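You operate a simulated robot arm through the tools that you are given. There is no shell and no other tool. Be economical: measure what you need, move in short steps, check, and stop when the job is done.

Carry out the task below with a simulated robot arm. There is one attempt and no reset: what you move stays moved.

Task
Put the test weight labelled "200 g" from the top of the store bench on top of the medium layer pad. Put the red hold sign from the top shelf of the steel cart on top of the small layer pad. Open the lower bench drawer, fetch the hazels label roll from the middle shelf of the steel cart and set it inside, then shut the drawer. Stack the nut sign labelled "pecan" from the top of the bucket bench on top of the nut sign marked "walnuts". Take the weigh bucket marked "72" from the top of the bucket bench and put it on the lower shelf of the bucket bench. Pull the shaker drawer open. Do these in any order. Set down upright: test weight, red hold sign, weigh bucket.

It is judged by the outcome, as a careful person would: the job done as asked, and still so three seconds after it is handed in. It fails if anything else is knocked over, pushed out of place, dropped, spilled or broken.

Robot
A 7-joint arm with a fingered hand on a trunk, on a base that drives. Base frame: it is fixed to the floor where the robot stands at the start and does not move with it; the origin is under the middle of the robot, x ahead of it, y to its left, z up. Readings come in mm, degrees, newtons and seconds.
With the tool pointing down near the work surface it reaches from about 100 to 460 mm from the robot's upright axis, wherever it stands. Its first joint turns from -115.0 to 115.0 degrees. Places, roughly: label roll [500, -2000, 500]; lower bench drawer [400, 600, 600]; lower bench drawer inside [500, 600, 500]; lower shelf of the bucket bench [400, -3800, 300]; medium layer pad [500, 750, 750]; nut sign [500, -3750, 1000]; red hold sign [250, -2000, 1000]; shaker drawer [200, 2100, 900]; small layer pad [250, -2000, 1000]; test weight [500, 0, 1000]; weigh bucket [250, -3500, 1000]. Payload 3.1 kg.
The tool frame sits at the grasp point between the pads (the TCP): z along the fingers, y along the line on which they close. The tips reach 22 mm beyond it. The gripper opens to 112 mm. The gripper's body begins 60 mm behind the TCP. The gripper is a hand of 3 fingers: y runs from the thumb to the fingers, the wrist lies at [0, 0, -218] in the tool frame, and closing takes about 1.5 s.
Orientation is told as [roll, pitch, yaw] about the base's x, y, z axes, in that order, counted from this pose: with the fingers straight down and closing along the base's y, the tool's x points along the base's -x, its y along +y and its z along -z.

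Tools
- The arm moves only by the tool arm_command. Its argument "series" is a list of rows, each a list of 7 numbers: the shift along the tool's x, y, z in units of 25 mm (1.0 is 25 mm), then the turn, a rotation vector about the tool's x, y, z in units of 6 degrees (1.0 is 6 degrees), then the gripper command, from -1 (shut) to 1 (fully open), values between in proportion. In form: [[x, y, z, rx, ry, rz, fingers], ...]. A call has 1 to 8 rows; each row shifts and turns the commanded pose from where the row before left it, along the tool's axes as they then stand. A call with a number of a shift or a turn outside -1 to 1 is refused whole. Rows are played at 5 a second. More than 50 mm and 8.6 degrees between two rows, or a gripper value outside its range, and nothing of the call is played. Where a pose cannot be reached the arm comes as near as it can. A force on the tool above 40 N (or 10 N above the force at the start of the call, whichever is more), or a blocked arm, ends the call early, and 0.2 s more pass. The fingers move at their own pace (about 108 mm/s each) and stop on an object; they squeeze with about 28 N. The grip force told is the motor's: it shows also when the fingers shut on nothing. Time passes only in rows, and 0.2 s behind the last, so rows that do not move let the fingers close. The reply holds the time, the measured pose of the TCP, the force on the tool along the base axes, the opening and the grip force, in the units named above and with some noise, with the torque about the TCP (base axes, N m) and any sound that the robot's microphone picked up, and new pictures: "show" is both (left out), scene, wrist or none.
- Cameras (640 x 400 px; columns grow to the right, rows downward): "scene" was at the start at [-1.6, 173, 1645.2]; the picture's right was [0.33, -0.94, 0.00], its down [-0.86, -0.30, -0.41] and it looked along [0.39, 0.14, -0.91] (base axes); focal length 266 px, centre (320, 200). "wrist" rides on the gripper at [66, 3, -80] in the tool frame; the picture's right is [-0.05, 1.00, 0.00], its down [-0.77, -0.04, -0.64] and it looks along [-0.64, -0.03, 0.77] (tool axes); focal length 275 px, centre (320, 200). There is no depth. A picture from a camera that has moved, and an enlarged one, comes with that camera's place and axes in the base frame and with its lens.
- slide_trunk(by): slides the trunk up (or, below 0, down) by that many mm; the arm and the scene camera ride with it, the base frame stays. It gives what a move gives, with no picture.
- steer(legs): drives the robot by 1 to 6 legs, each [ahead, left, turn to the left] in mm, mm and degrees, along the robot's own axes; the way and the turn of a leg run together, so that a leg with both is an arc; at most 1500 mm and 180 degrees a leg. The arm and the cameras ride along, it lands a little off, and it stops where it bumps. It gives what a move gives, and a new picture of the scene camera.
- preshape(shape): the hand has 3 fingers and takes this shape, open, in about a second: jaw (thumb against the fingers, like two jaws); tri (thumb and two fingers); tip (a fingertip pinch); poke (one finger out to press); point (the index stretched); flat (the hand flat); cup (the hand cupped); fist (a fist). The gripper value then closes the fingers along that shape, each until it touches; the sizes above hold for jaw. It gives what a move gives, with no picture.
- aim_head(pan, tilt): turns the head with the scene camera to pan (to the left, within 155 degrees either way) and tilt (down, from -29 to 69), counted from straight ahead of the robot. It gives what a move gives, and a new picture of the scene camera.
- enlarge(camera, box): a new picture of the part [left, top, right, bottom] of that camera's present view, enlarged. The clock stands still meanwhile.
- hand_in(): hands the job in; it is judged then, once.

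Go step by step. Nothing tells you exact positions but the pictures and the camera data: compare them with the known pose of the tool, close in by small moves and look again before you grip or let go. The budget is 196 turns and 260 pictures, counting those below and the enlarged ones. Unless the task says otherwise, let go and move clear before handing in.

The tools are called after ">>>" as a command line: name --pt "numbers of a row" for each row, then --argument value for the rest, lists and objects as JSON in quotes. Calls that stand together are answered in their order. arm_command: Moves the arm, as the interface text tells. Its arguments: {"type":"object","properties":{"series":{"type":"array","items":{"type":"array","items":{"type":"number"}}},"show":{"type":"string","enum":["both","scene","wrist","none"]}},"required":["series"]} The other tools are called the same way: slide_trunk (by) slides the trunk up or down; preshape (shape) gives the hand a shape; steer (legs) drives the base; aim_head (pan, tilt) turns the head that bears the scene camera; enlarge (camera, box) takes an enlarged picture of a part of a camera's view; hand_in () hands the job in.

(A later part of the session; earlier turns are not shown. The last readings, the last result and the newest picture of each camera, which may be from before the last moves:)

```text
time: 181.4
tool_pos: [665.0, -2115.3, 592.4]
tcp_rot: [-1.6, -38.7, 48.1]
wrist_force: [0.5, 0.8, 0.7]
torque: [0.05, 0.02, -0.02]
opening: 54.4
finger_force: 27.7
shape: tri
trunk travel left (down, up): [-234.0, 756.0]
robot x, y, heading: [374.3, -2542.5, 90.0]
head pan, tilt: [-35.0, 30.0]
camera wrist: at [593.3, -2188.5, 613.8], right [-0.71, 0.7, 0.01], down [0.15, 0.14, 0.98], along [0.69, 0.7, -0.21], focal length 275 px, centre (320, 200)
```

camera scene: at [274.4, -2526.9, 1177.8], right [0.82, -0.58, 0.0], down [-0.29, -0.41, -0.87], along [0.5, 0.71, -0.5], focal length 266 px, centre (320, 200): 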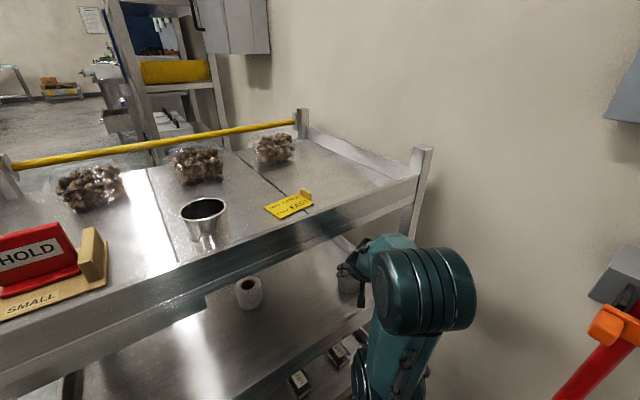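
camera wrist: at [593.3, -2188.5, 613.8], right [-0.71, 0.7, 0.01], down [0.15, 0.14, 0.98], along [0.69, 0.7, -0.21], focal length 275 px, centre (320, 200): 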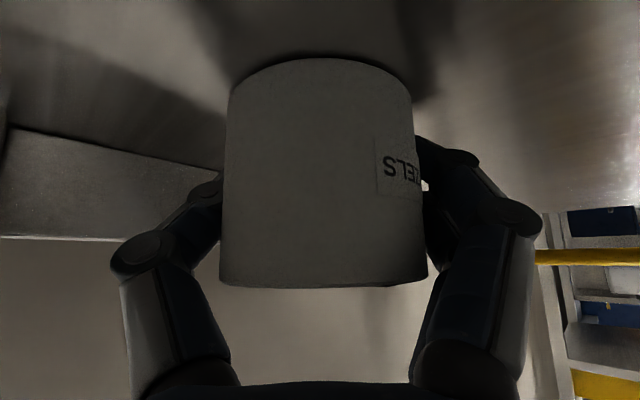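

>>> slide_trunk --by 58

>>> arm_command --pt "0 0 0 0 0 0 -1" --show "both"

```text
time: 182.4
tool_pos: [665.3, -2116.5, 645.9]
tcp_rot: [-1.7, -38.4, 48.3]
wrist_force: [-0.4, -0.8, -0.7]
torque: [0.02, -0.03, 0.01]
opening: 54.5
finger_force: 27.5
shape: tri
trunk travel left (down, up): [-292.0, 698.0]
robot x, y, heading: [370.8, -2542.7, 89.9]
head pan, tilt: [-35.0, 30.0]
```

```text
time: 182.8
tool_pos: [666.0, -2115.5, 648.4]
tcp_rot: [-1.6, -38.4, 48.2]
wrist_force: [-1.0, 0.2, -1.2]
torque: [-0.02, 0.0, -0.01]
opening: 54.4
finger_force: 28.5
shape: tri
trunk travel left (down, up): [-292.0, 698.0]
robot x, y, heading: [373.2, -2543.0, 89.8]
head pan, tilt: [-35.0, 30.0]
camera scene: at [275.7, -2525.5, 1185.6], right [0.82, -0.58, 0.0], down [-0.29, -0.41, -0.87], along [0.5, 0.71, -0.5], focal length 266 px, centre (320, 200)
camera wrist: at [594.0, -2188.1, 670.4], right [-0.71, 0.7, 0.01], down [0.15, 0.14, 0.98], along [0.69, 0.69, -0.21], focal length 275 px, centre (320, 200)
```

scene: 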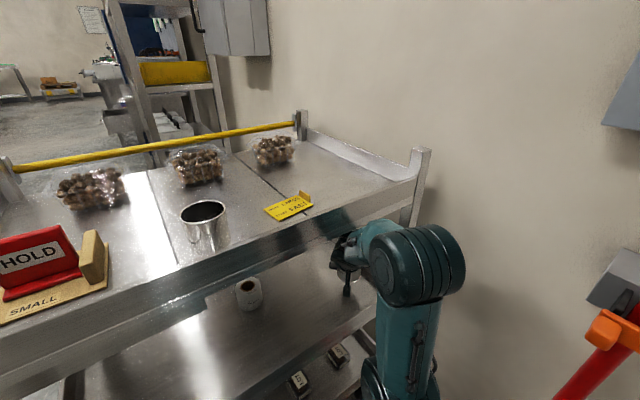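
wrist: 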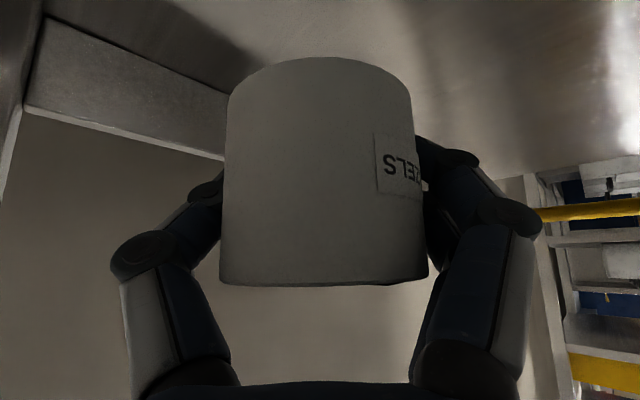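

Roll is out of its place and held. Driving back out and to the open drawer.

>>> steer --legs '[[-240, 30, 0], [0, 970, 0], [1500, 0, 0], [1500, 0, 0], [343, 0, 0], [0, 0, -90]]'

>>> slide_trunk --by 250

>>> aim_head --pan 10 --tilt 45

>>> arm_command --pt "0 0 0 0 0 0 -1" --show "wrist"

```text
time: 184.2
tool_pos: [621.3, -2211.2, 650.2]
tcp_rot: [-1.5, -38.7, 50.9]
wrist_force: [-0.5, -0.4, -1.2]
torque: [-0.02, 0.03, 0.0]
opening: 54.5
finger_force: 28.1
shape: tri
trunk travel left (down, up): [-292.0, 698.0]
robot x, y, heading: [348.5, -2655.9, 92.5]
head pan, tilt: [-35.0, 30.0]
stopped in leg 1: the robot was blocked; the commanded pose is now the measured one
camera scene: at [248.7, -2640.9, 1185.9], right [0.84, -0.54, 0.0], down [-0.27, -0.42, -0.87], along [0.47, 0.73, -0.5], focal length 266 px, centre (320, 200)
```

scene: 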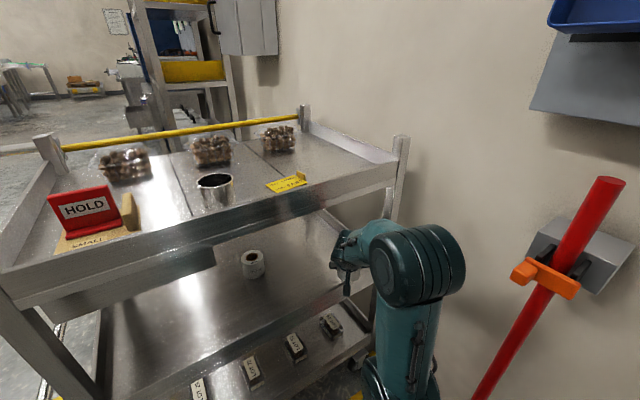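

```text
time: 185.8
tool_pos: [621.9, -2217.0, 804.1]
tcp_rot: [-2.4, -37.5, 51.2]
wrist_force: [1.2, -8.0, -12.1]
torque: [0.74, -0.52, 0.43]
opening: 54.3
finger_force: 28.2
shape: tri
trunk travel left (down, up): [-452.0, 538.0]
robot x, y, heading: [351.0, -2648.7, 92.4]
head pan, tilt: [-35.0, 30.0]
stopped: the force on the tool passed its limit at 57 N (the readings are from after the stop); the commanded pose is now the measured one
```

```text
time: 186.9
tool_pos: [620.3, -2217.3, 805.7]
tcp_rot: [-2.4, -37.8, 51.3]
wrist_force: [-0.7, -12.0, -16.7]
torque: [1.13, -0.9, 0.69]
opening: 54.1
finger_force: 27.9
shape: tri
trunk travel left (down, up): [-452.0, 538.0]
robot x, y, heading: [349.0, -2651.3, 92.2]
head pan, tilt: [10.0, 45.0]
camera scene: at [183.1, -2638.1, 1323.4], right [0.98, 0.21, 0.0], down [0.15, -0.69, -0.71], along [-0.15, 0.69, -0.71], focal length 266 px, centre (320, 200)
```

scene: 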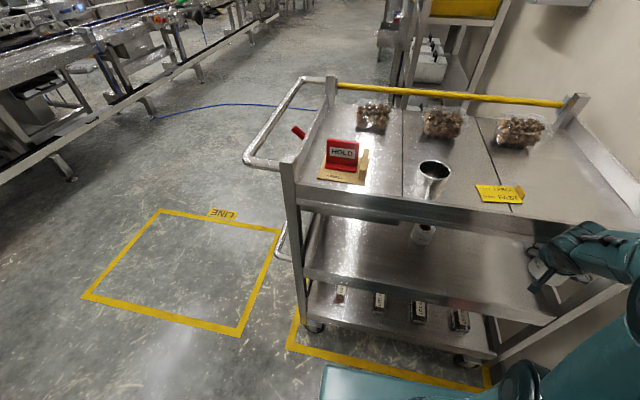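

```text
time: 187.3
tool_pos: [621.3, -2216.4, 805.0]
tcp_rot: [-2.3, -37.7, 51.2]
wrist_force: [-0.3, -13.3, -17.9]
torque: [1.19, -0.94, 0.71]
opening: 53.9
finger_force: 27.8
shape: tri
trunk travel left (down, up): [-452.0, 538.0]
robot x, y, heading: [350.4, -2651.7, 92.2]
head pan, tilt: [10.0, 45.0]
camera wrist: at [552.0, -2292.4, 828.4], right [-0.74, 0.67, 0.0], down [0.15, 0.17, 0.98], along [0.66, 0.72, -0.22], focal length 275 px, centre (320, 200)
```

wrist: 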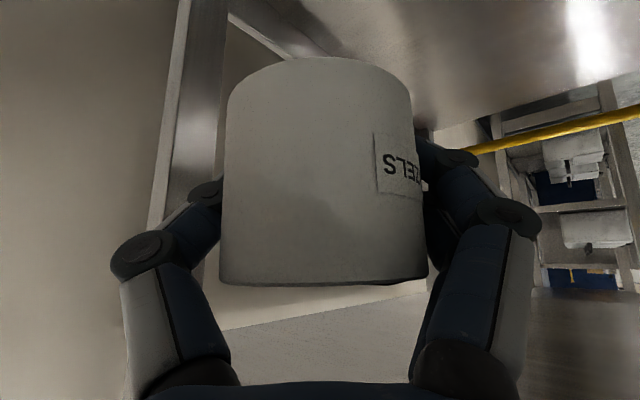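

The drive was blocked and the trunk pressed the hand against the top shelf; lower it straight back and check behind me.

>>> slide_trunk --by -155

>>> aim_head --pan -145 --tilt 50

>>> aim_head --pan 150 --tilt 50

```text
time: 189.1
tool_pos: [619.7, -2216.3, 649.7]
tcp_rot: [-2.3, -37.7, 51.2]
wrist_force: [0.0, 0.5, -1.3]
torque: [0.01, -0.01, 0.03]
opening: 54.0
finger_force: 27.8
shape: tri
trunk travel left (down, up): [-297.0, 693.0]
robot x, y, heading: [347.7, -2652.9, 92.5]
head pan, tilt: [10.0, 45.0]
```

```text
time: 191.5
tool_pos: [620.4, -2215.8, 650.1]
tcp_rot: [-2.2, -37.8, 51.2]
wrist_force: [0.4, -0.6, -1.4]
torque: [-0.02, 0.03, 0.04]
opening: 54.1
finger_force: 28.1
shape: tri
trunk travel left (down, up): [-297.0, 693.0]
robot x, y, heading: [347.0, -2653.4, 92.4]
head pan, tilt: [-145.0, 50.0]
camera scene: at [246.5, -2778.1, 1161.4], right [-0.79, -0.61, 0.0], down [-0.47, 0.61, -0.64], along [0.39, -0.51, -0.77], focal length 266 px, centre (320, 200)
```

scene: 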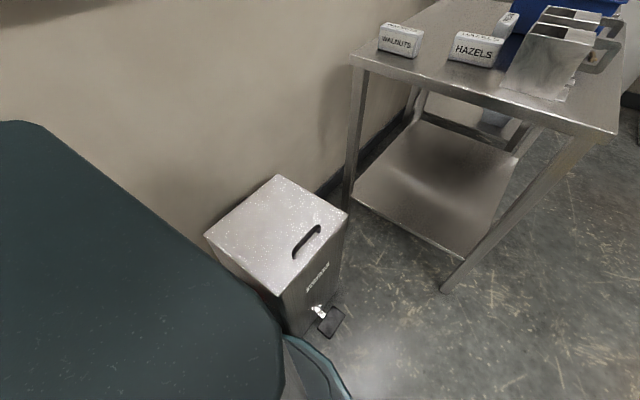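

```text
time: 195.5
tool_pos: [620.2, -2216.6, 649.7]
tcp_rot: [-2.3, -37.7, 51.3]
wrist_force: [-0.3, 0.4, -0.7]
torque: [0.02, -0.01, -0.04]
opening: 54.3
finger_force: 27.6
shape: tri
trunk travel left (down, up): [-297.0, 693.0]
robot x, y, heading: [346.8, -2652.4, 92.5]
head pan, tilt: [150.0, 50.0]
camera scene: at [164.0, -2785.2, 1161.4], right [-0.89, 0.46, 0.0], down [0.35, 0.68, -0.64], along [-0.3, -0.57, -0.77], focal length 266 px, centre (320, 200)
```

scene: 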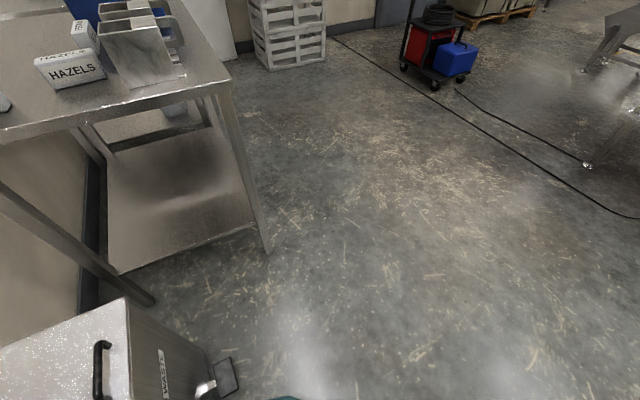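

I'll draw the hand out of the cart with the arm, then move left away from the bin.

>>> arm_command --pt "0.7 -0.8 -0.54 0 0 0 -1" --pt "0.7 -0.8 -0.54 0 0 0 -1" --pt "0.7 -0.8 -0.54 0 0 0 -1" --pt "0.7 -0.8 -0.54 0 0 0 -1" --pt "0 0 0 0 0 0 -1" --show "none"

>>> steer --legs '[[0, 300, 0]]'

>>> aim_head --pan -150 --tilt 45

>>> aim_head --pan -20 --tilt 40

```text
time: 196.7
tool_pos: [623.4, -2338.3, 651.9]
tcp_rot: [-2.3, -37.9, 51.2]
wrist_force: [-0.2, 0.1, -1.1]
torque: [-0.02, 0.01, -0.01]
opening: 53.8
finger_force: 28.3
shape: tri
trunk travel left (down, up): [-297.0, 693.0]
robot x, y, heading: [348.7, -2652.0, 92.3]
head pan, tilt: [150.0, 50.0]
```

```text
time: 198.8
tool_pos: [321.6, -2350.1, 651.6]
tcp_rot: [-2.3, -37.7, 51.5]
wrist_force: [-0.1, -0.4, -1.4]
torque: [0.01, -0.03, -0.03]
opening: 54.2
finger_force: 27.9
shape: tri
trunk travel left (down, up): [-297.0, 693.0]
robot x, y, heading: [48.5, -2662.8, 92.8]
head pan, tilt: [150.0, 50.0]
camera scene: at [-134.4, -2799.9, 1161.4], right [-0.89, 0.46, 0.0], down [0.35, 0.68, -0.64], along [-0.29, -0.57, -0.77], focal length 266 px, centre (320, 200)
```

scene: 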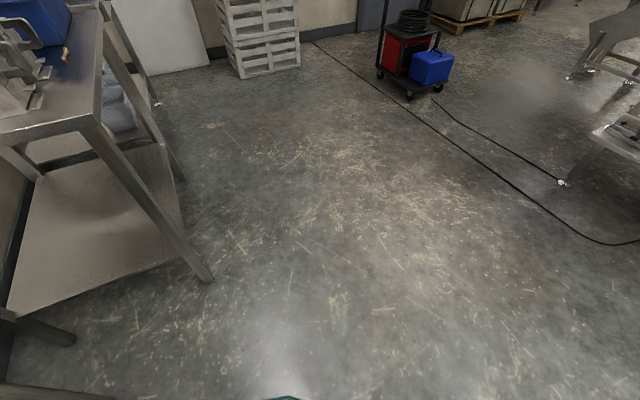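

```text
time: 202.9
tool_pos: [322.5, -2350.0, 651.4]
tcp_rot: [-2.3, -37.7, 51.5]
wrist_force: [0.3, 0.3, -1.7]
torque: [0.02, 0.0, 0.02]
opening: 53.9
finger_force: 28.0
shape: tri
trunk travel left (down, up): [-297.0, 693.0]
robot x, y, heading: [49.4, -2665.5, 92.7]
head pan, tilt: [-150.0, 45.0]
camera scene: at [-55.1, -2799.8, 1168.3], right [-0.84, -0.54, 0.0], down [-0.38, 0.59, -0.71], along [0.38, -0.59, -0.71], focal length 266 px, centre (320, 200)
```

scene: 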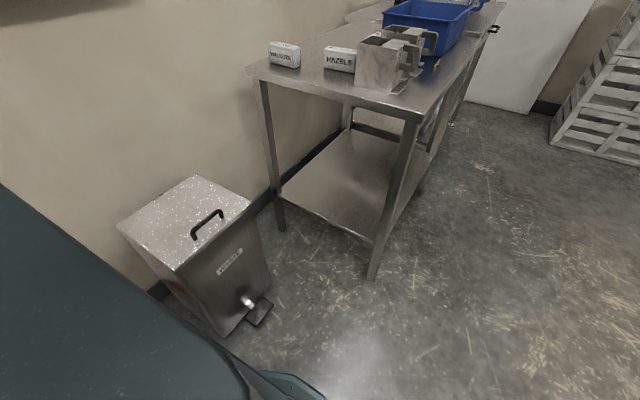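

```text
time: 205.0
tool_pos: [322.2, -2349.6, 651.7]
tcp_rot: [-2.3, -37.7, 51.5]
wrist_force: [0.3, 0.3, -1.8]
torque: [0.01, 0.01, -0.02]
opening: 54.1
finger_force: 28.2
shape: tri
trunk travel left (down, up): [-297.0, 693.0]
robot x, y, heading: [49.0, -2665.4, 92.8]
head pan, tilt: [-20.0, 40.0]
camera scene: at [-73.9, -2650.3, 1175.6], right [0.95, -0.3, 0.0], down [-0.19, -0.61, -0.77], along [0.23, 0.73, -0.64], focal length 266 px, centre (320, 200)
```

scene: 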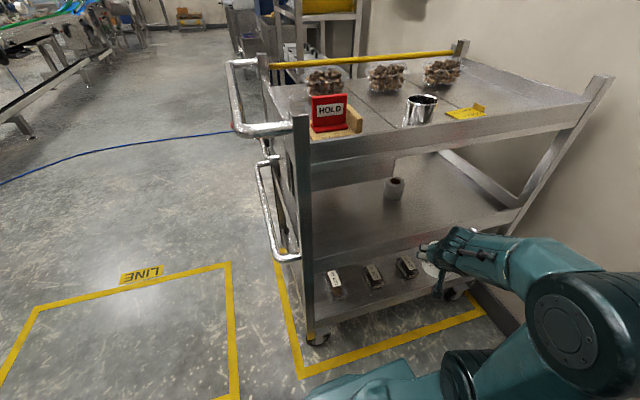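

Cart and contents are fine. Continue to the drawer.

>>> steer --legs '[[0, 0, -2.8], [0, 700, 0], [1500, 0, 0], [1500, 0, 0], [240, 0, 0], [0, 0, -90]]'

```text
time: 228.7
tool_pos: [-467.3, 296.0, 652.0]
tcp_rot: [-2.3, -37.7, -42.1]
wrist_force: [0.2, 0.0, -0.3]
torque: [-0.03, 0.03, 0.01]
opening: 53.6
finger_force: 27.5
shape: tri
trunk travel left (down, up): [-297.0, 693.0]
robot x, y, heading: [-763.6, 586.1, -1.1]
head pan, tilt: [-20.0, 40.0]
camera scene: at [-741.2, 712.3, 1175.6], right [-0.35, -0.93, 0.0], down [-0.6, 0.23, -0.77], along [0.72, -0.27, -0.64], focal length 266 px, centre (320, 200)
```

scene: 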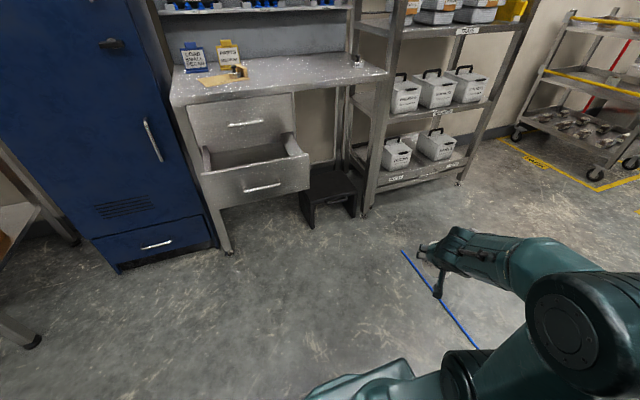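

>>> slide_trunk --by 260

>>> arm_command --pt "0 0 0 0 0.9 0 -1" --pt "0 0 0 0 0.9 0 -1" --pt "0 0 0 0 0.9 0 -1" --pt "0 0 0 0 0.9 0 -1" --pt "0 0 0 0 0.9 0 -1" --pt "0 0 0 0 0.9 0 -1" --pt "0 0 0 0 0.9 0 -1" --show "none"

>>> arm_command --pt "0 0 0 0 0 -0.9 -1" --pt "0 0 0 0 0 -0.9 -1" --pt "0 0 0 0 0 -0.9 -1" --pt "0 0 0 0 0 -0.9 -1" --pt "0 0 0 0 0 -0.9 -1" --pt "0 0 0 0 0 -0.9 -1" --pt "0 0 0 0 0 -0.9 -1" --pt "0 0 0 0 0 -0.6 -1" --show "wrist"

```text
time: 231.3
tool_pos: [-467.9, 294.6, 912.1]
tcp_rot: [-2.4, -37.6, -42.0]
wrist_force: [-0.4, -0.2, -1.6]
torque: [-0.02, -0.02, 0.05]
opening: 53.7
finger_force: 27.7
shape: tri
trunk travel left (down, up): [-557.0, 433.0]
robot x, y, heading: [-766.2, 587.8, -0.8]
head pan, tilt: [-20.0, 40.0]
```

```text
time: 232.9
tool_pos: [-466.9, 294.0, 911.3]
tcp_rot: [-1.8, 0.0, -43.4]
wrist_force: [0.2, 0.3, -1.0]
torque: [0.02, 0.01, 0.01]
opening: 53.3
finger_force: 28.3
shape: tri
trunk travel left (down, up): [-557.0, 433.0]
robot x, y, heading: [-762.0, 587.5, -0.7]
head pan, tilt: [-20.0, 40.0]
```

```text
time: 234.7
tool_pos: [-467.5, 295.4, 911.3]
tcp_rot: [-1.4, 1.3, -2.0]
wrist_force: [0.0, -0.1, -1.7]
torque: [-0.02, -0.02, -0.01]
opening: 53.3
finger_force: 27.9
shape: tri
trunk travel left (down, up): [-557.0, 433.0]
robot x, y, heading: [-768.2, 587.5, -0.8]
head pan, tilt: [-20.0, 40.0]
camera wrist: at [-531.7, 302.3, 994.2], right [0.08, 1.0, -0.02], down [0.78, -0.05, 0.62], along [0.62, -0.07, -0.78], focal length 275 px, centre (320, 200)
```

wrist: 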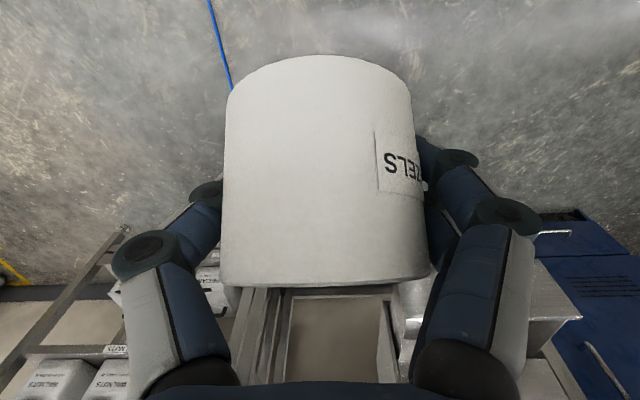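

>>> arm_command --pt "-0.75 1 0 0 0 0 -1" --pt "-0.75 1 0 0 0 0 -1" --pt "-0.75 1 0 0 0 0 -1" --pt "-0.75 1 0 0 0 0 -1" --pt "-0.75 1 0 0 0 0 -1" --pt "-0.75 1 0 0 0 0 -1" --pt "-0.75 1 0 0 0 0 -1" --pt "-0.75 1 0 0 0 0 -1" --show "none"

>>> arm_command --pt "0 1 0 0 0 0 -1" --pt "0 1 0 0 0 0 -1" --pt "0 1 0 0 0 0 -1" --pt "0 1 0 0 0 0 -1" --pt "0 1 0 0 0 0 -1" --pt "0 0.5 0 0 0 0 -1" --show "none"

>>> steer --legs '[[480, 0, 0.8]]'

>>> aim_head --pan 0 --tilt 55

```text
time: 236.5
tool_pos: [-308.5, 490.8, 905.7]
tcp_rot: [-1.4, 1.3, -2.1]
wrist_force: [0.5, -0.5, -1.2]
torque: [0.01, 0.01, -0.01]
opening: 53.2
finger_force: 27.9
shape: tri
trunk travel left (down, up): [-557.0, 433.0]
robot x, y, heading: [-764.6, 589.5, -0.6]
head pan, tilt: [-20.0, 40.0]
```

```text
time: 237.9
tool_pos: [-304.8, 629.3, 899.2]
tcp_rot: [-1.4, 1.2, -2.1]
wrist_force: [0.8, 0.8, -1.2]
torque: [0.0, -0.01, 0.04]
opening: 53.0
finger_force: 28.1
shape: tri
trunk travel left (down, up): [-557.0, 433.0]
robot x, y, heading: [-763.5, 590.7, -0.8]
head pan, tilt: [-20.0, 40.0]
```

```text
time: 240.8
tool_pos: [170.1, 636.3, 899.5]
tcp_rot: [-1.5, 1.4, -0.9]
wrist_force: [-0.7, 0.2, -1.5]
torque: [0.0, -0.02, 0.05]
opening: 53.1
finger_force: 27.7
shape: tri
trunk travel left (down, up): [-557.0, 433.0]
robot x, y, heading: [-290.9, 587.9, 0.3]
head pan, tilt: [-20.0, 40.0]
camera scene: at [-267.4, 710.8, 1435.5], right [-0.34, -0.94, 0.0], down [-0.61, 0.22, -0.77], along [0.72, -0.26, -0.64], focal length 266 px, centre (320, 200)
```

scene: 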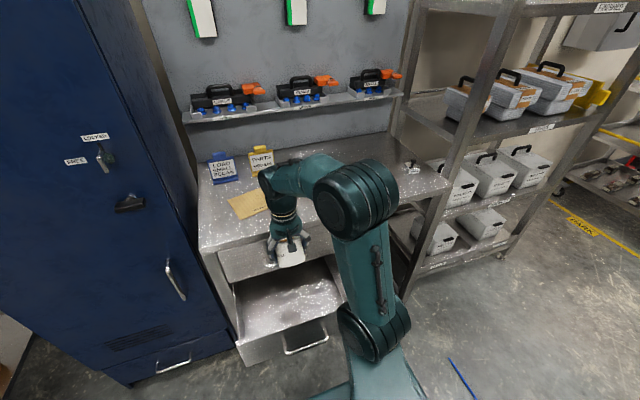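

```text
time: 241.6
tool_pos: [169.6, 634.9, 899.8]
tcp_rot: [-1.4, 1.3, -1.0]
wrist_force: [0.2, 0.0, -1.1]
torque: [0.0, 0.05, 0.04]
opening: 53.0
finger_force: 27.6
shape: tri
trunk travel left (down, up): [-557.0, 433.0]
robot x, y, heading: [-287.0, 587.6, 0.3]
head pan, tilt: [0.0, 55.0]
camera scene: at [-275.9, 739.7, 1414.9], right [0.0, -1.0, 0.0], down [-0.82, 0.0, -0.57], along [0.57, 0.0, -0.82], focal length 266 px, centre (320, 200)
```

scene: 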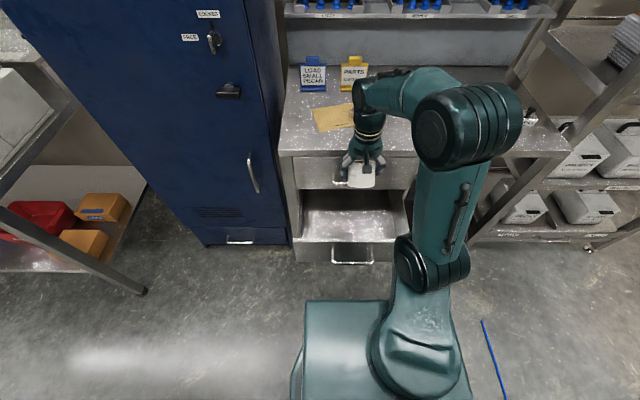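

>>> arm_command --pt "-0.6 -0.1 0 0 0 0 -1" --pt "0 0 0 0 0 0 -1" --show "none"

>>> slide_trunk --by -200

>>> arm_command --pt "0 0 0 0 0 0 -1" --show "both"

```text
time: 242.2
tool_pos: [183.1, 633.0, 900.4]
tcp_rot: [-1.4, 1.4, -1.1]
wrist_force: [-0.5, -0.1, -1.5]
torque: [0.0, -0.05, -0.01]
opening: 53.1
finger_force: 28.0
shape: tri
trunk travel left (down, up): [-557.0, 433.0]
robot x, y, heading: [-288.6, 585.5, 0.1]
head pan, tilt: [0.0, 55.0]
```

```text
time: 244.4
tool_pos: [183.5, 633.6, 700.3]
tcp_rot: [-1.5, 1.4, -1.1]
wrist_force: [0.0, 0.1, -0.6]
torque: [0.05, 0.02, 0.03]
opening: 52.9
finger_force: 27.8
shape: tri
trunk travel left (down, up): [-357.0, 633.0]
robot x, y, heading: [-287.4, 588.6, 0.3]
head pan, tilt: [0.0, 55.0]
```

```text
time: 244.8
tool_pos: [183.7, 634.0, 700.5]
tcp_rot: [-1.5, 1.3, -1.0]
wrist_force: [-0.7, 0.4, -0.6]
torque: [0.02, -0.01, 0.06]
opening: 53.1
finger_force: 27.9
shape: tri
trunk travel left (down, up): [-357.0, 633.0]
robot x, y, heading: [-287.9, 589.2, 0.4]
head pan, tilt: [0.0, 55.0]
camera scene: at [-276.0, 739.8, 1214.9], right [0.0, -1.0, 0.0], down [-0.82, 0.0, -0.57], along [0.57, 0.0, -0.82], focal length 266 px, centre (320, 200)
camera wrist: at [119.3, 639.0, 782.8], right [0.06, 1.0, -0.02], down [0.78, -0.03, 0.62], along [0.62, -0.06, -0.78], focal length 275 px, centre (320, 200)
```

scene: 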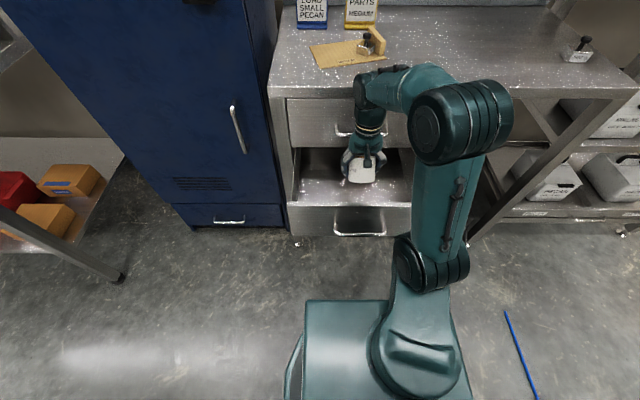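
wrist: 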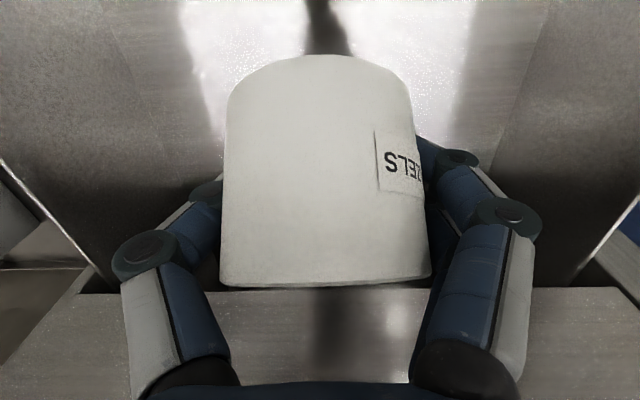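

>>> slide_trunk --by -75

>>> arm_command --pt "0 0 0 0 0 0 -1" --show "both"

>>> enlarge --camera "scene" --box '[270, 90, 450, 240]'

```text
time: 245.9
tool_pos: [184.1, 634.5, 624.1]
tcp_rot: [-1.4, 1.3, -1.0]
wrist_force: [0.6, -0.6, -1.6]
torque: [0.02, -0.01, -0.04]
opening: 52.6
finger_force: 28.3
shape: tri
trunk travel left (down, up): [-282.0, 708.0]
robot x, y, heading: [-287.7, 587.6, 0.2]
head pan, tilt: [0.0, 55.0]
```

```text
time: 246.3
tool_pos: [182.9, 634.3, 625.5]
tcp_rot: [-1.3, 1.3, -1.0]
wrist_force: [0.7, 0.5, -0.8]
torque: [-0.03, -0.01, -0.01]
opening: 53.0
finger_force: 28.1
shape: tri
trunk travel left (down, up): [-282.0, 708.0]
robot x, y, heading: [-288.4, 588.1, 0.2]
head pan, tilt: [0.0, 55.0]
camera scene: at [-276.0, 739.8, 1139.9], right [0.0, -1.0, 0.0], down [-0.82, 0.0, -0.57], along [0.57, 0.0, -0.82], focal length 266 px, centre (320, 200)
camera wrist: at [119.3, 639.0, 707.8], right [0.06, 1.0, -0.02], down [0.78, -0.03, 0.62], along [0.62, -0.06, -0.78], focal length 275 px, centre (320, 200)
```

scene: 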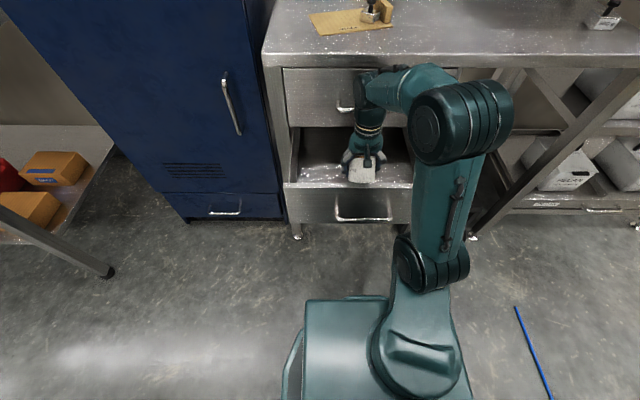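
wrist: 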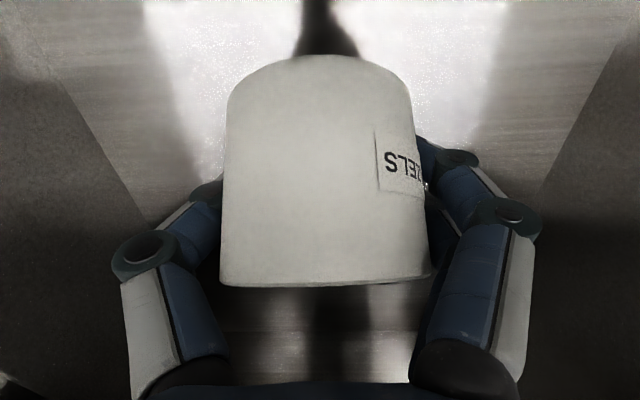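

```text
2.67 times, centred on (360, 165) of scene
camera zoom: at [-276.0, 739.8, 1139.9], right [0.0, -1.0, 0.0], down [-0.82, 0.0, -0.57], along [0.57, 0.0, -0.82], focal length 710 px, centre (213, 293)
```

zoom: 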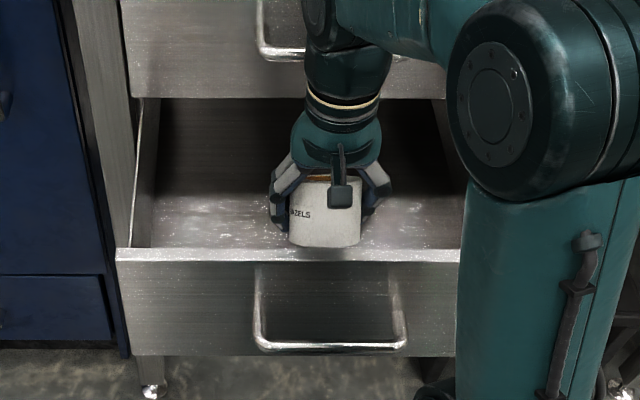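

>>> slide_trunk --by -25

>>> slide_trunk --by -15

>>> slide_trunk --by -12

>>> arm_command --pt "0 0 0 0 0 0 -1" --show "both"

```text
time: 247.0
tool_pos: [184.6, 634.3, 599.2]
tcp_rot: [-1.3, 1.3, -1.1]
wrist_force: [0.5, 0.5, -1.4]
torque: [0.02, -0.02, 0.03]
opening: 52.9
finger_force: 27.7
shape: tri
trunk travel left (down, up): [-257.0, 733.0]
robot x, y, heading: [-291.7, 589.2, 0.4]
head pan, tilt: [0.0, 55.0]
```

```text
time: 247.6
tool_pos: [183.8, 634.1, 585.0]
tcp_rot: [-1.4, 1.2, -0.9]
wrist_force: [-0.6, 0.2, -0.8]
torque: [0.0, -0.04, -0.04]
opening: 52.9
finger_force: 27.6
shape: tri
trunk travel left (down, up): [-242.0, 748.0]
robot x, y, heading: [-288.2, 588.2, 0.2]
head pan, tilt: [0.0, 55.0]
```

```text
time: 248.2
tool_pos: [184.3, 633.4, 573.6]
tcp_rot: [-1.4, 1.3, -0.9]
wrist_force: [-0.3, -0.2, -1.3]
torque: [0.01, -0.03, 0.0]
opening: 53.0
finger_force: 28.2
shape: tri
trunk travel left (down, up): [-230.0, 760.0]
robot x, y, heading: [-288.7, 589.3, 0.5]
head pan, tilt: [0.0, 55.0]
```

```text
time: 248.6
tool_pos: [184.0, 632.9, 572.9]
tcp_rot: [-1.4, 1.3, -1.0]
wrist_force: [-0.4, 0.0, -0.9]
torque: [0.03, -0.03, 0.01]
opening: 52.6
finger_force: 27.8
shape: tri
trunk travel left (down, up): [-230.0, 760.0]
robot x, y, heading: [-292.5, 587.1, 0.3]
head pan, tilt: [0.0, 55.0]
camera scene: at [-276.0, 739.8, 1087.9], right [0.0, -1.0, 0.0], down [-0.82, 0.0, -0.57], along [0.57, 0.0, -0.82], focal length 266 px, centre (320, 200)
camera wrist: at [119.3, 639.0, 655.8], right [0.06, 1.0, -0.03], down [0.78, -0.03, 0.62], along [0.62, -0.06, -0.78], focal length 275 px, centre (320, 200)
```

scene: 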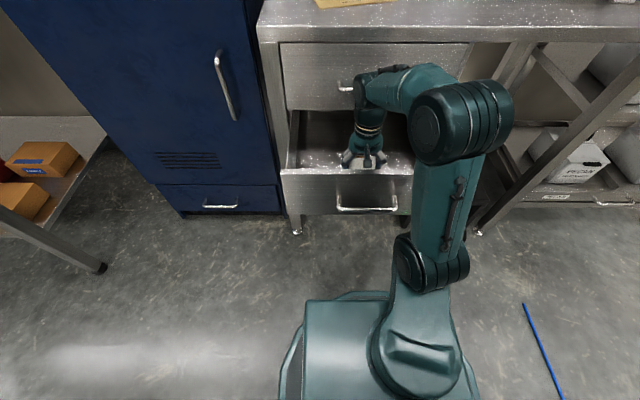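
wrist: 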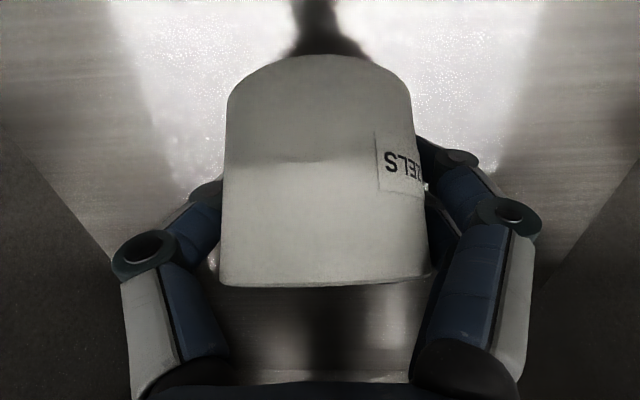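

>>> slide_trunk --by -10

>>> slide_trunk --by -8

>>> slide_trunk --by -8

>>> arm_command --pt "0 0 0 0 0 0 -1" --show "wrist"

```text
time: 249.2
tool_pos: [184.4, 633.8, 562.5]
tcp_rot: [-1.5, 1.4, -1.1]
wrist_force: [0.5, -0.1, -0.8]
torque: [-0.02, -0.02, 0.02]
opening: 52.9
finger_force: 28.2
shape: tri
trunk travel left (down, up): [-220.0, 770.0]
robot x, y, heading: [-289.4, 582.5, 0.3]
head pan, tilt: [0.0, 55.0]
```

```text
time: 249.8
tool_pos: [183.7, 633.3, 555.6]
tcp_rot: [-1.4, 1.3, -1.0]
wrist_force: [-0.2, -0.3, -0.6]
torque: [0.02, 0.03, 0.0]
opening: 52.9
finger_force: 27.4
shape: tri
trunk travel left (down, up): [-212.0, 778.0]
robot x, y, heading: [-288.7, 583.5, 0.2]
head pan, tilt: [0.0, 55.0]
```

```text
time: 250.3
tool_pos: [182.6, 633.9, 547.8]
tcp_rot: [-1.4, 1.3, -1.0]
wrist_force: [0.1, 0.1, 0.0]
torque: [0.03, 0.03, -0.02]
opening: 22.1
finger_force: 27.9
shape: tri
trunk travel left (down, up): [-204.0, 786.0]
robot x, y, heading: [-286.3, 587.1, 0.3]
head pan, tilt: [0.0, 55.0]
```

```text
time: 250.7
tool_pos: [184.0, 633.5, 547.7]
tcp_rot: [-1.4, 1.3, -1.0]
wrist_force: [0.9, 0.2, 0.2]
torque: [0.01, 0.0, 0.01]
opening: 21.8
finger_force: 28.6
shape: tri
trunk travel left (down, up): [-204.0, 786.0]
robot x, y, heading: [-290.7, 587.0, 0.8]
head pan, tilt: [0.0, 55.0]
camera wrist: at [119.2, 639.0, 629.8], right [0.06, 1.0, -0.02], down [0.78, -0.03, 0.62], along [0.62, -0.06, -0.78], focal length 275 px, centre (320, 200)
```

wrist: 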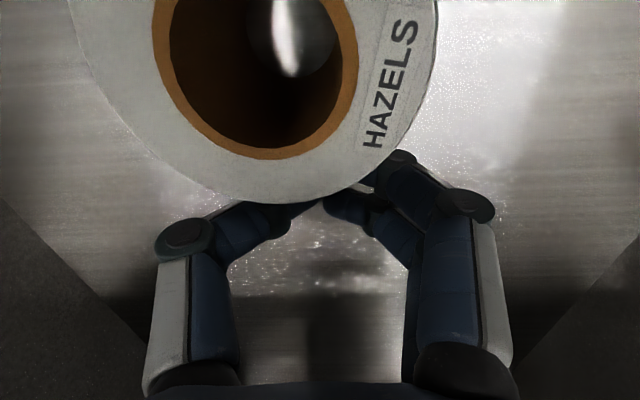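

The roll slid out onto its end inside the drawer. Raise the hand straight up and check.

>>> slide_trunk --by 300

>>> arm_command --pt "0 0 0 0 0 0 1" --show "both"

```text
time: 253.7
tool_pos: [183.1, 632.9, 847.1]
tcp_rot: [-1.4, 1.2, -1.0]
wrist_force: [-0.4, 0.8, -0.3]
torque: [0.0, 0.02, 0.02]
opening: 21.8
finger_force: 27.6
shape: tri
trunk travel left (down, up): [-504.0, 486.0]
robot x, y, heading: [-294.0, 588.4, 0.3]
head pan, tilt: [0.0, 55.0]
```

```text
time: 254.1
tool_pos: [183.9, 632.5, 847.2]
tcp_rot: [-1.5, 1.3, -1.1]
wrist_force: [1.1, 0.6, -0.1]
torque: [0.01, 0.02, 0.01]
opening: 111.6
finger_force: 0.1
shape: tri
trunk travel left (down, up): [-504.0, 486.0]
robot x, y, heading: [-290.2, 586.4, 0.5]
head pan, tilt: [0.0, 55.0]
camera scene: at [-276.1, 739.8, 1361.9], right [0.0, -1.0, 0.0], down [-0.82, 0.0, -0.57], along [0.57, 0.0, -0.82], focal length 266 px, centre (320, 200)
camera wrist: at [119.3, 639.0, 929.8], right [0.06, 1.0, -0.02], down [0.78, -0.03, 0.62], along [0.62, -0.06, -0.78], focal length 275 px, centre (320, 200)
```

scene: 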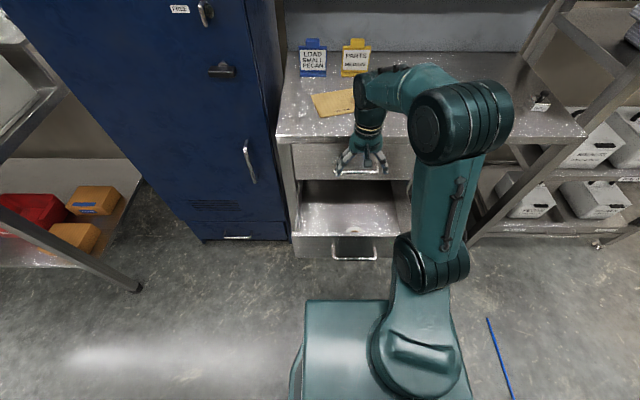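
wrist: 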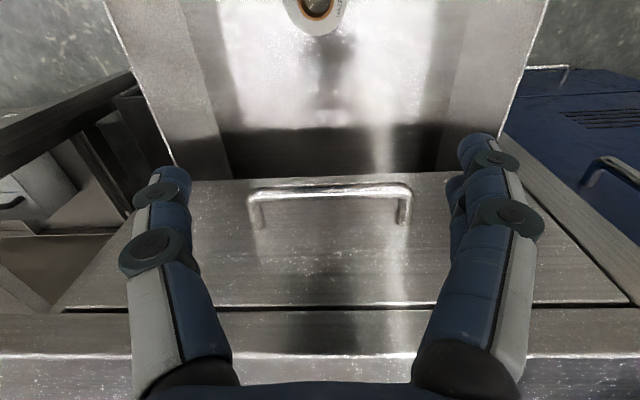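

The roll stands in the drawer. Now back off and point the closed hand forward to push the drawer shut.

>>> steer --legs '[[-400, 0, 0]]'

>>> arm_command --pt "-0.9 0 0 0 -1 0 -1" --pt "-0.9 0 0 0 -1 0 -1" --pt "-0.9 0 0 0 -1 0 -1" --pt "-0.9 0 0 0 -1 0 -1" --pt "-0.9 0 0 0 -1 0 -1" --pt "-0.9 0 0 0 -1 0 -1" --pt "-0.9 0 0 0 -1 0 -1" --pt "-0.9 0 0 0 -1 0 -1" --show "none"

>>> arm_command --pt "-0.9 0 0 0 -1 0 -1" --pt "-0.9 0 0 0 -1 0 -1" --pt "-0.9 0 0 0 -1 0 -1" --pt "-0.9 0 0 0 -1 0 -1" --pt "-0.9 0 0 0 -1 0 -1" --pt "-0.9 0 0 0 -1 0 -1" --pt "-0.9 0 0 0 -1 0 -1" --pt "0 0 0 0 0 0 -1" --show "none"

>>> slide_trunk --by -400

```text
time: 256.6
tool_pos: [-217.3, 632.0, 847.3]
tcp_rot: [-1.4, 1.1, -1.0]
wrist_force: [-0.4, -0.7, 0.4]
torque: [-0.02, -0.01, 0.02]
opening: 111.9
finger_force: 0.0
shape: tri
trunk travel left (down, up): [-504.0, 486.0]
robot x, y, heading: [-690.5, 586.3, 0.4]
head pan, tilt: [0.0, 55.0]
camera scene: at [-678.2, 737.8, 1361.9], right [0.01, -1.0, 0.0], down [-0.82, 0.0, -0.57], along [0.57, 0.0, -0.82], focal length 266 px, centre (320, 200)
```

scene: 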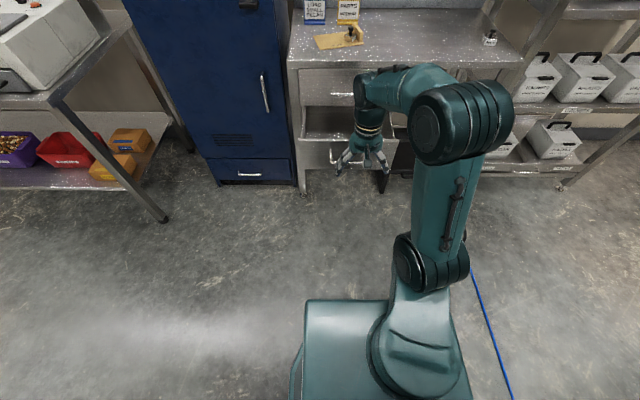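

```text
time: 258.4
tool_pos: [-51.9, 630.4, 908.6]
tcp_rot: [-2.0, -47.0, 0.4]
wrist_force: [0.0, -0.3, 0.8]
torque: [0.0, -0.04, 0.03]
opening: 0.0
finger_force: 28.1
shape: tri
trunk travel left (down, up): [-504.0, 486.0]
robot x, y, heading: [-690.6, 582.8, 0.2]
head pan, tilt: [0.0, 55.0]
```

```text
time: 260.2
tool_pos: [24.4, 643.8, 1034.5]
tcp_rot: [-13.2, -85.5, 12.2]
wrist_force: [0.9, 0.3, -0.7]
torque: [-0.01, 0.01, -0.02]
opening: 0.0
finger_force: 27.5
shape: tri
out of reach, approached as far as the arm can: row 2, 3
trunk travel left (down, up): [-504.0, 486.0]
robot x, y, heading: [-691.1, 584.6, 0.2]
head pan, tilt: [0.0, 55.0]
```

```text
time: 264.1
tool_pos: [24.8, 644.7, 634.6]
tcp_rot: [-12.7, -85.3, 11.9]
wrist_force: [-0.2, -0.2, 0.0]
torque: [-0.01, -0.03, 0.02]
opening: 0.1
finger_force: 28.3
shape: tri
trunk travel left (down, up): [-104.0, 886.0]
robot x, y, heading: [-688.4, 583.5, 0.5]
head pan, tilt: [0.0, 55.0]
```

>>> steer --legs '[[245, 0, 0]]'

>>> arm_command --pt "0 0 0 0 0 0 -1" --show "wrist"

```text
time: 265.9
tool_pos: [271.0, 644.1, 633.9]
tcp_rot: [-12.7, -85.4, 11.6]
wrist_force: [0.0, -0.1, -0.6]
torque: [0.01, 0.01, 0.02]
opening: 0.1
finger_force: 28.2
shape: tri
trunk travel left (down, up): [-104.0, 886.0]
robot x, y, heading: [-444.7, 587.7, 0.5]
head pan, tilt: [0.0, 55.0]
camera scene: at [-431.1, 738.8, 961.9], right [0.0, -1.0, 0.0], down [-0.82, 0.0, -0.57], along [0.57, 0.0, -0.82], focal length 266 px, centre (320, 200)
```

scene: 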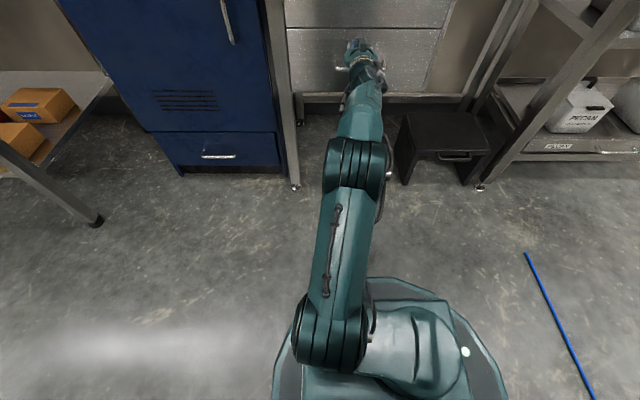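

```text
time: 266.3
tool_pos: [271.0, 644.1, 635.5]
tcp_rot: [-12.9, -85.3, 11.8]
wrist_force: [-0.3, -0.1, 0.4]
torque: [0.04, -0.03, -0.03]
opening: 0.0
finger_force: 28.0
shape: tri
trunk travel left (down, up): [-104.0, 886.0]
robot x, y, heading: [-447.3, 587.9, 0.3]
head pan, tilt: [0.0, 55.0]
camera wrist: at [185.7, 646.9, 575.5], right [0.02, 1.0, 0.03], down [-0.57, -0.01, 0.82], along [0.82, -0.03, 0.57], focal length 275 px, centre (320, 200)
```

wrist: 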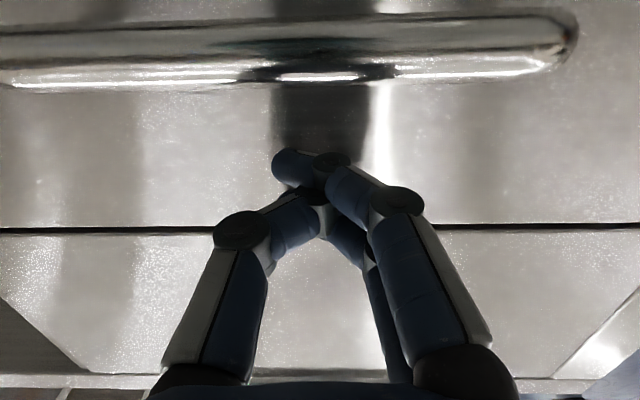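

>>> steer --legs '[[40, 0, 0]]'

>>> arm_command --pt "0 0 0 0 0 0 -1" --show "wrist"

```text
time: 267.1
tool_pos: [282.2, 643.2, 637.5]
tcp_rot: [-14.2, -85.7, 13.2]
wrist_force: [-23.9, -0.5, 2.5]
torque: [-0.05, -0.07, -0.18]
opening: 0.0
finger_force: 28.1
shape: tri
trunk travel left (down, up): [-104.0, 886.0]
robot x, y, heading: [-431.2, 584.0, 0.1]
head pan, tilt: [0.0, 55.0]
stopped in leg 1: the force on the tool passed its limit at 60 N (the readings are from after the stop); the commanded pose is now the measured one
camera scene: at [-420.5, 738.8, 961.9], right [0.0, -1.0, 0.0], down [-0.82, 0.0, -0.58], along [0.58, 0.0, -0.82], focal length 266 px, centre (320, 200)
```

scene: 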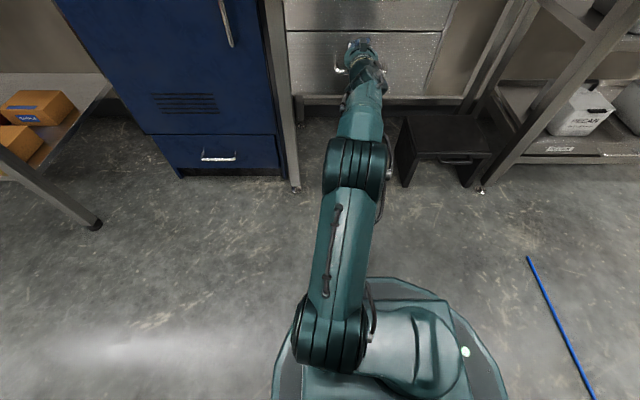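

```text
time: 267.5
tool_pos: [283.1, 644.2, 638.1]
tcp_rot: [-14.0, -85.7, 12.7]
wrist_force: [-28.4, -0.5, 2.0]
torque: [-0.07, -0.15, -0.13]
opening: 0.1
finger_force: 27.6
shape: tri
trunk travel left (down, up): [-104.0, 886.0]
robot x, y, heading: [-430.8, 587.5, 0.6]
head pan, tilt: [0.0, 55.0]
camera wrist: at [196.9, 646.7, 578.6], right [0.02, 1.0, 0.03], down [-0.58, -0.01, 0.82], along [0.82, -0.04, 0.58], focal length 275 px, centre (320, 200)
```

wrist: 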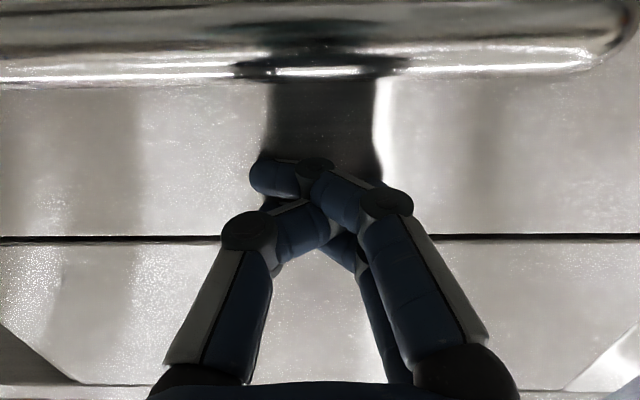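

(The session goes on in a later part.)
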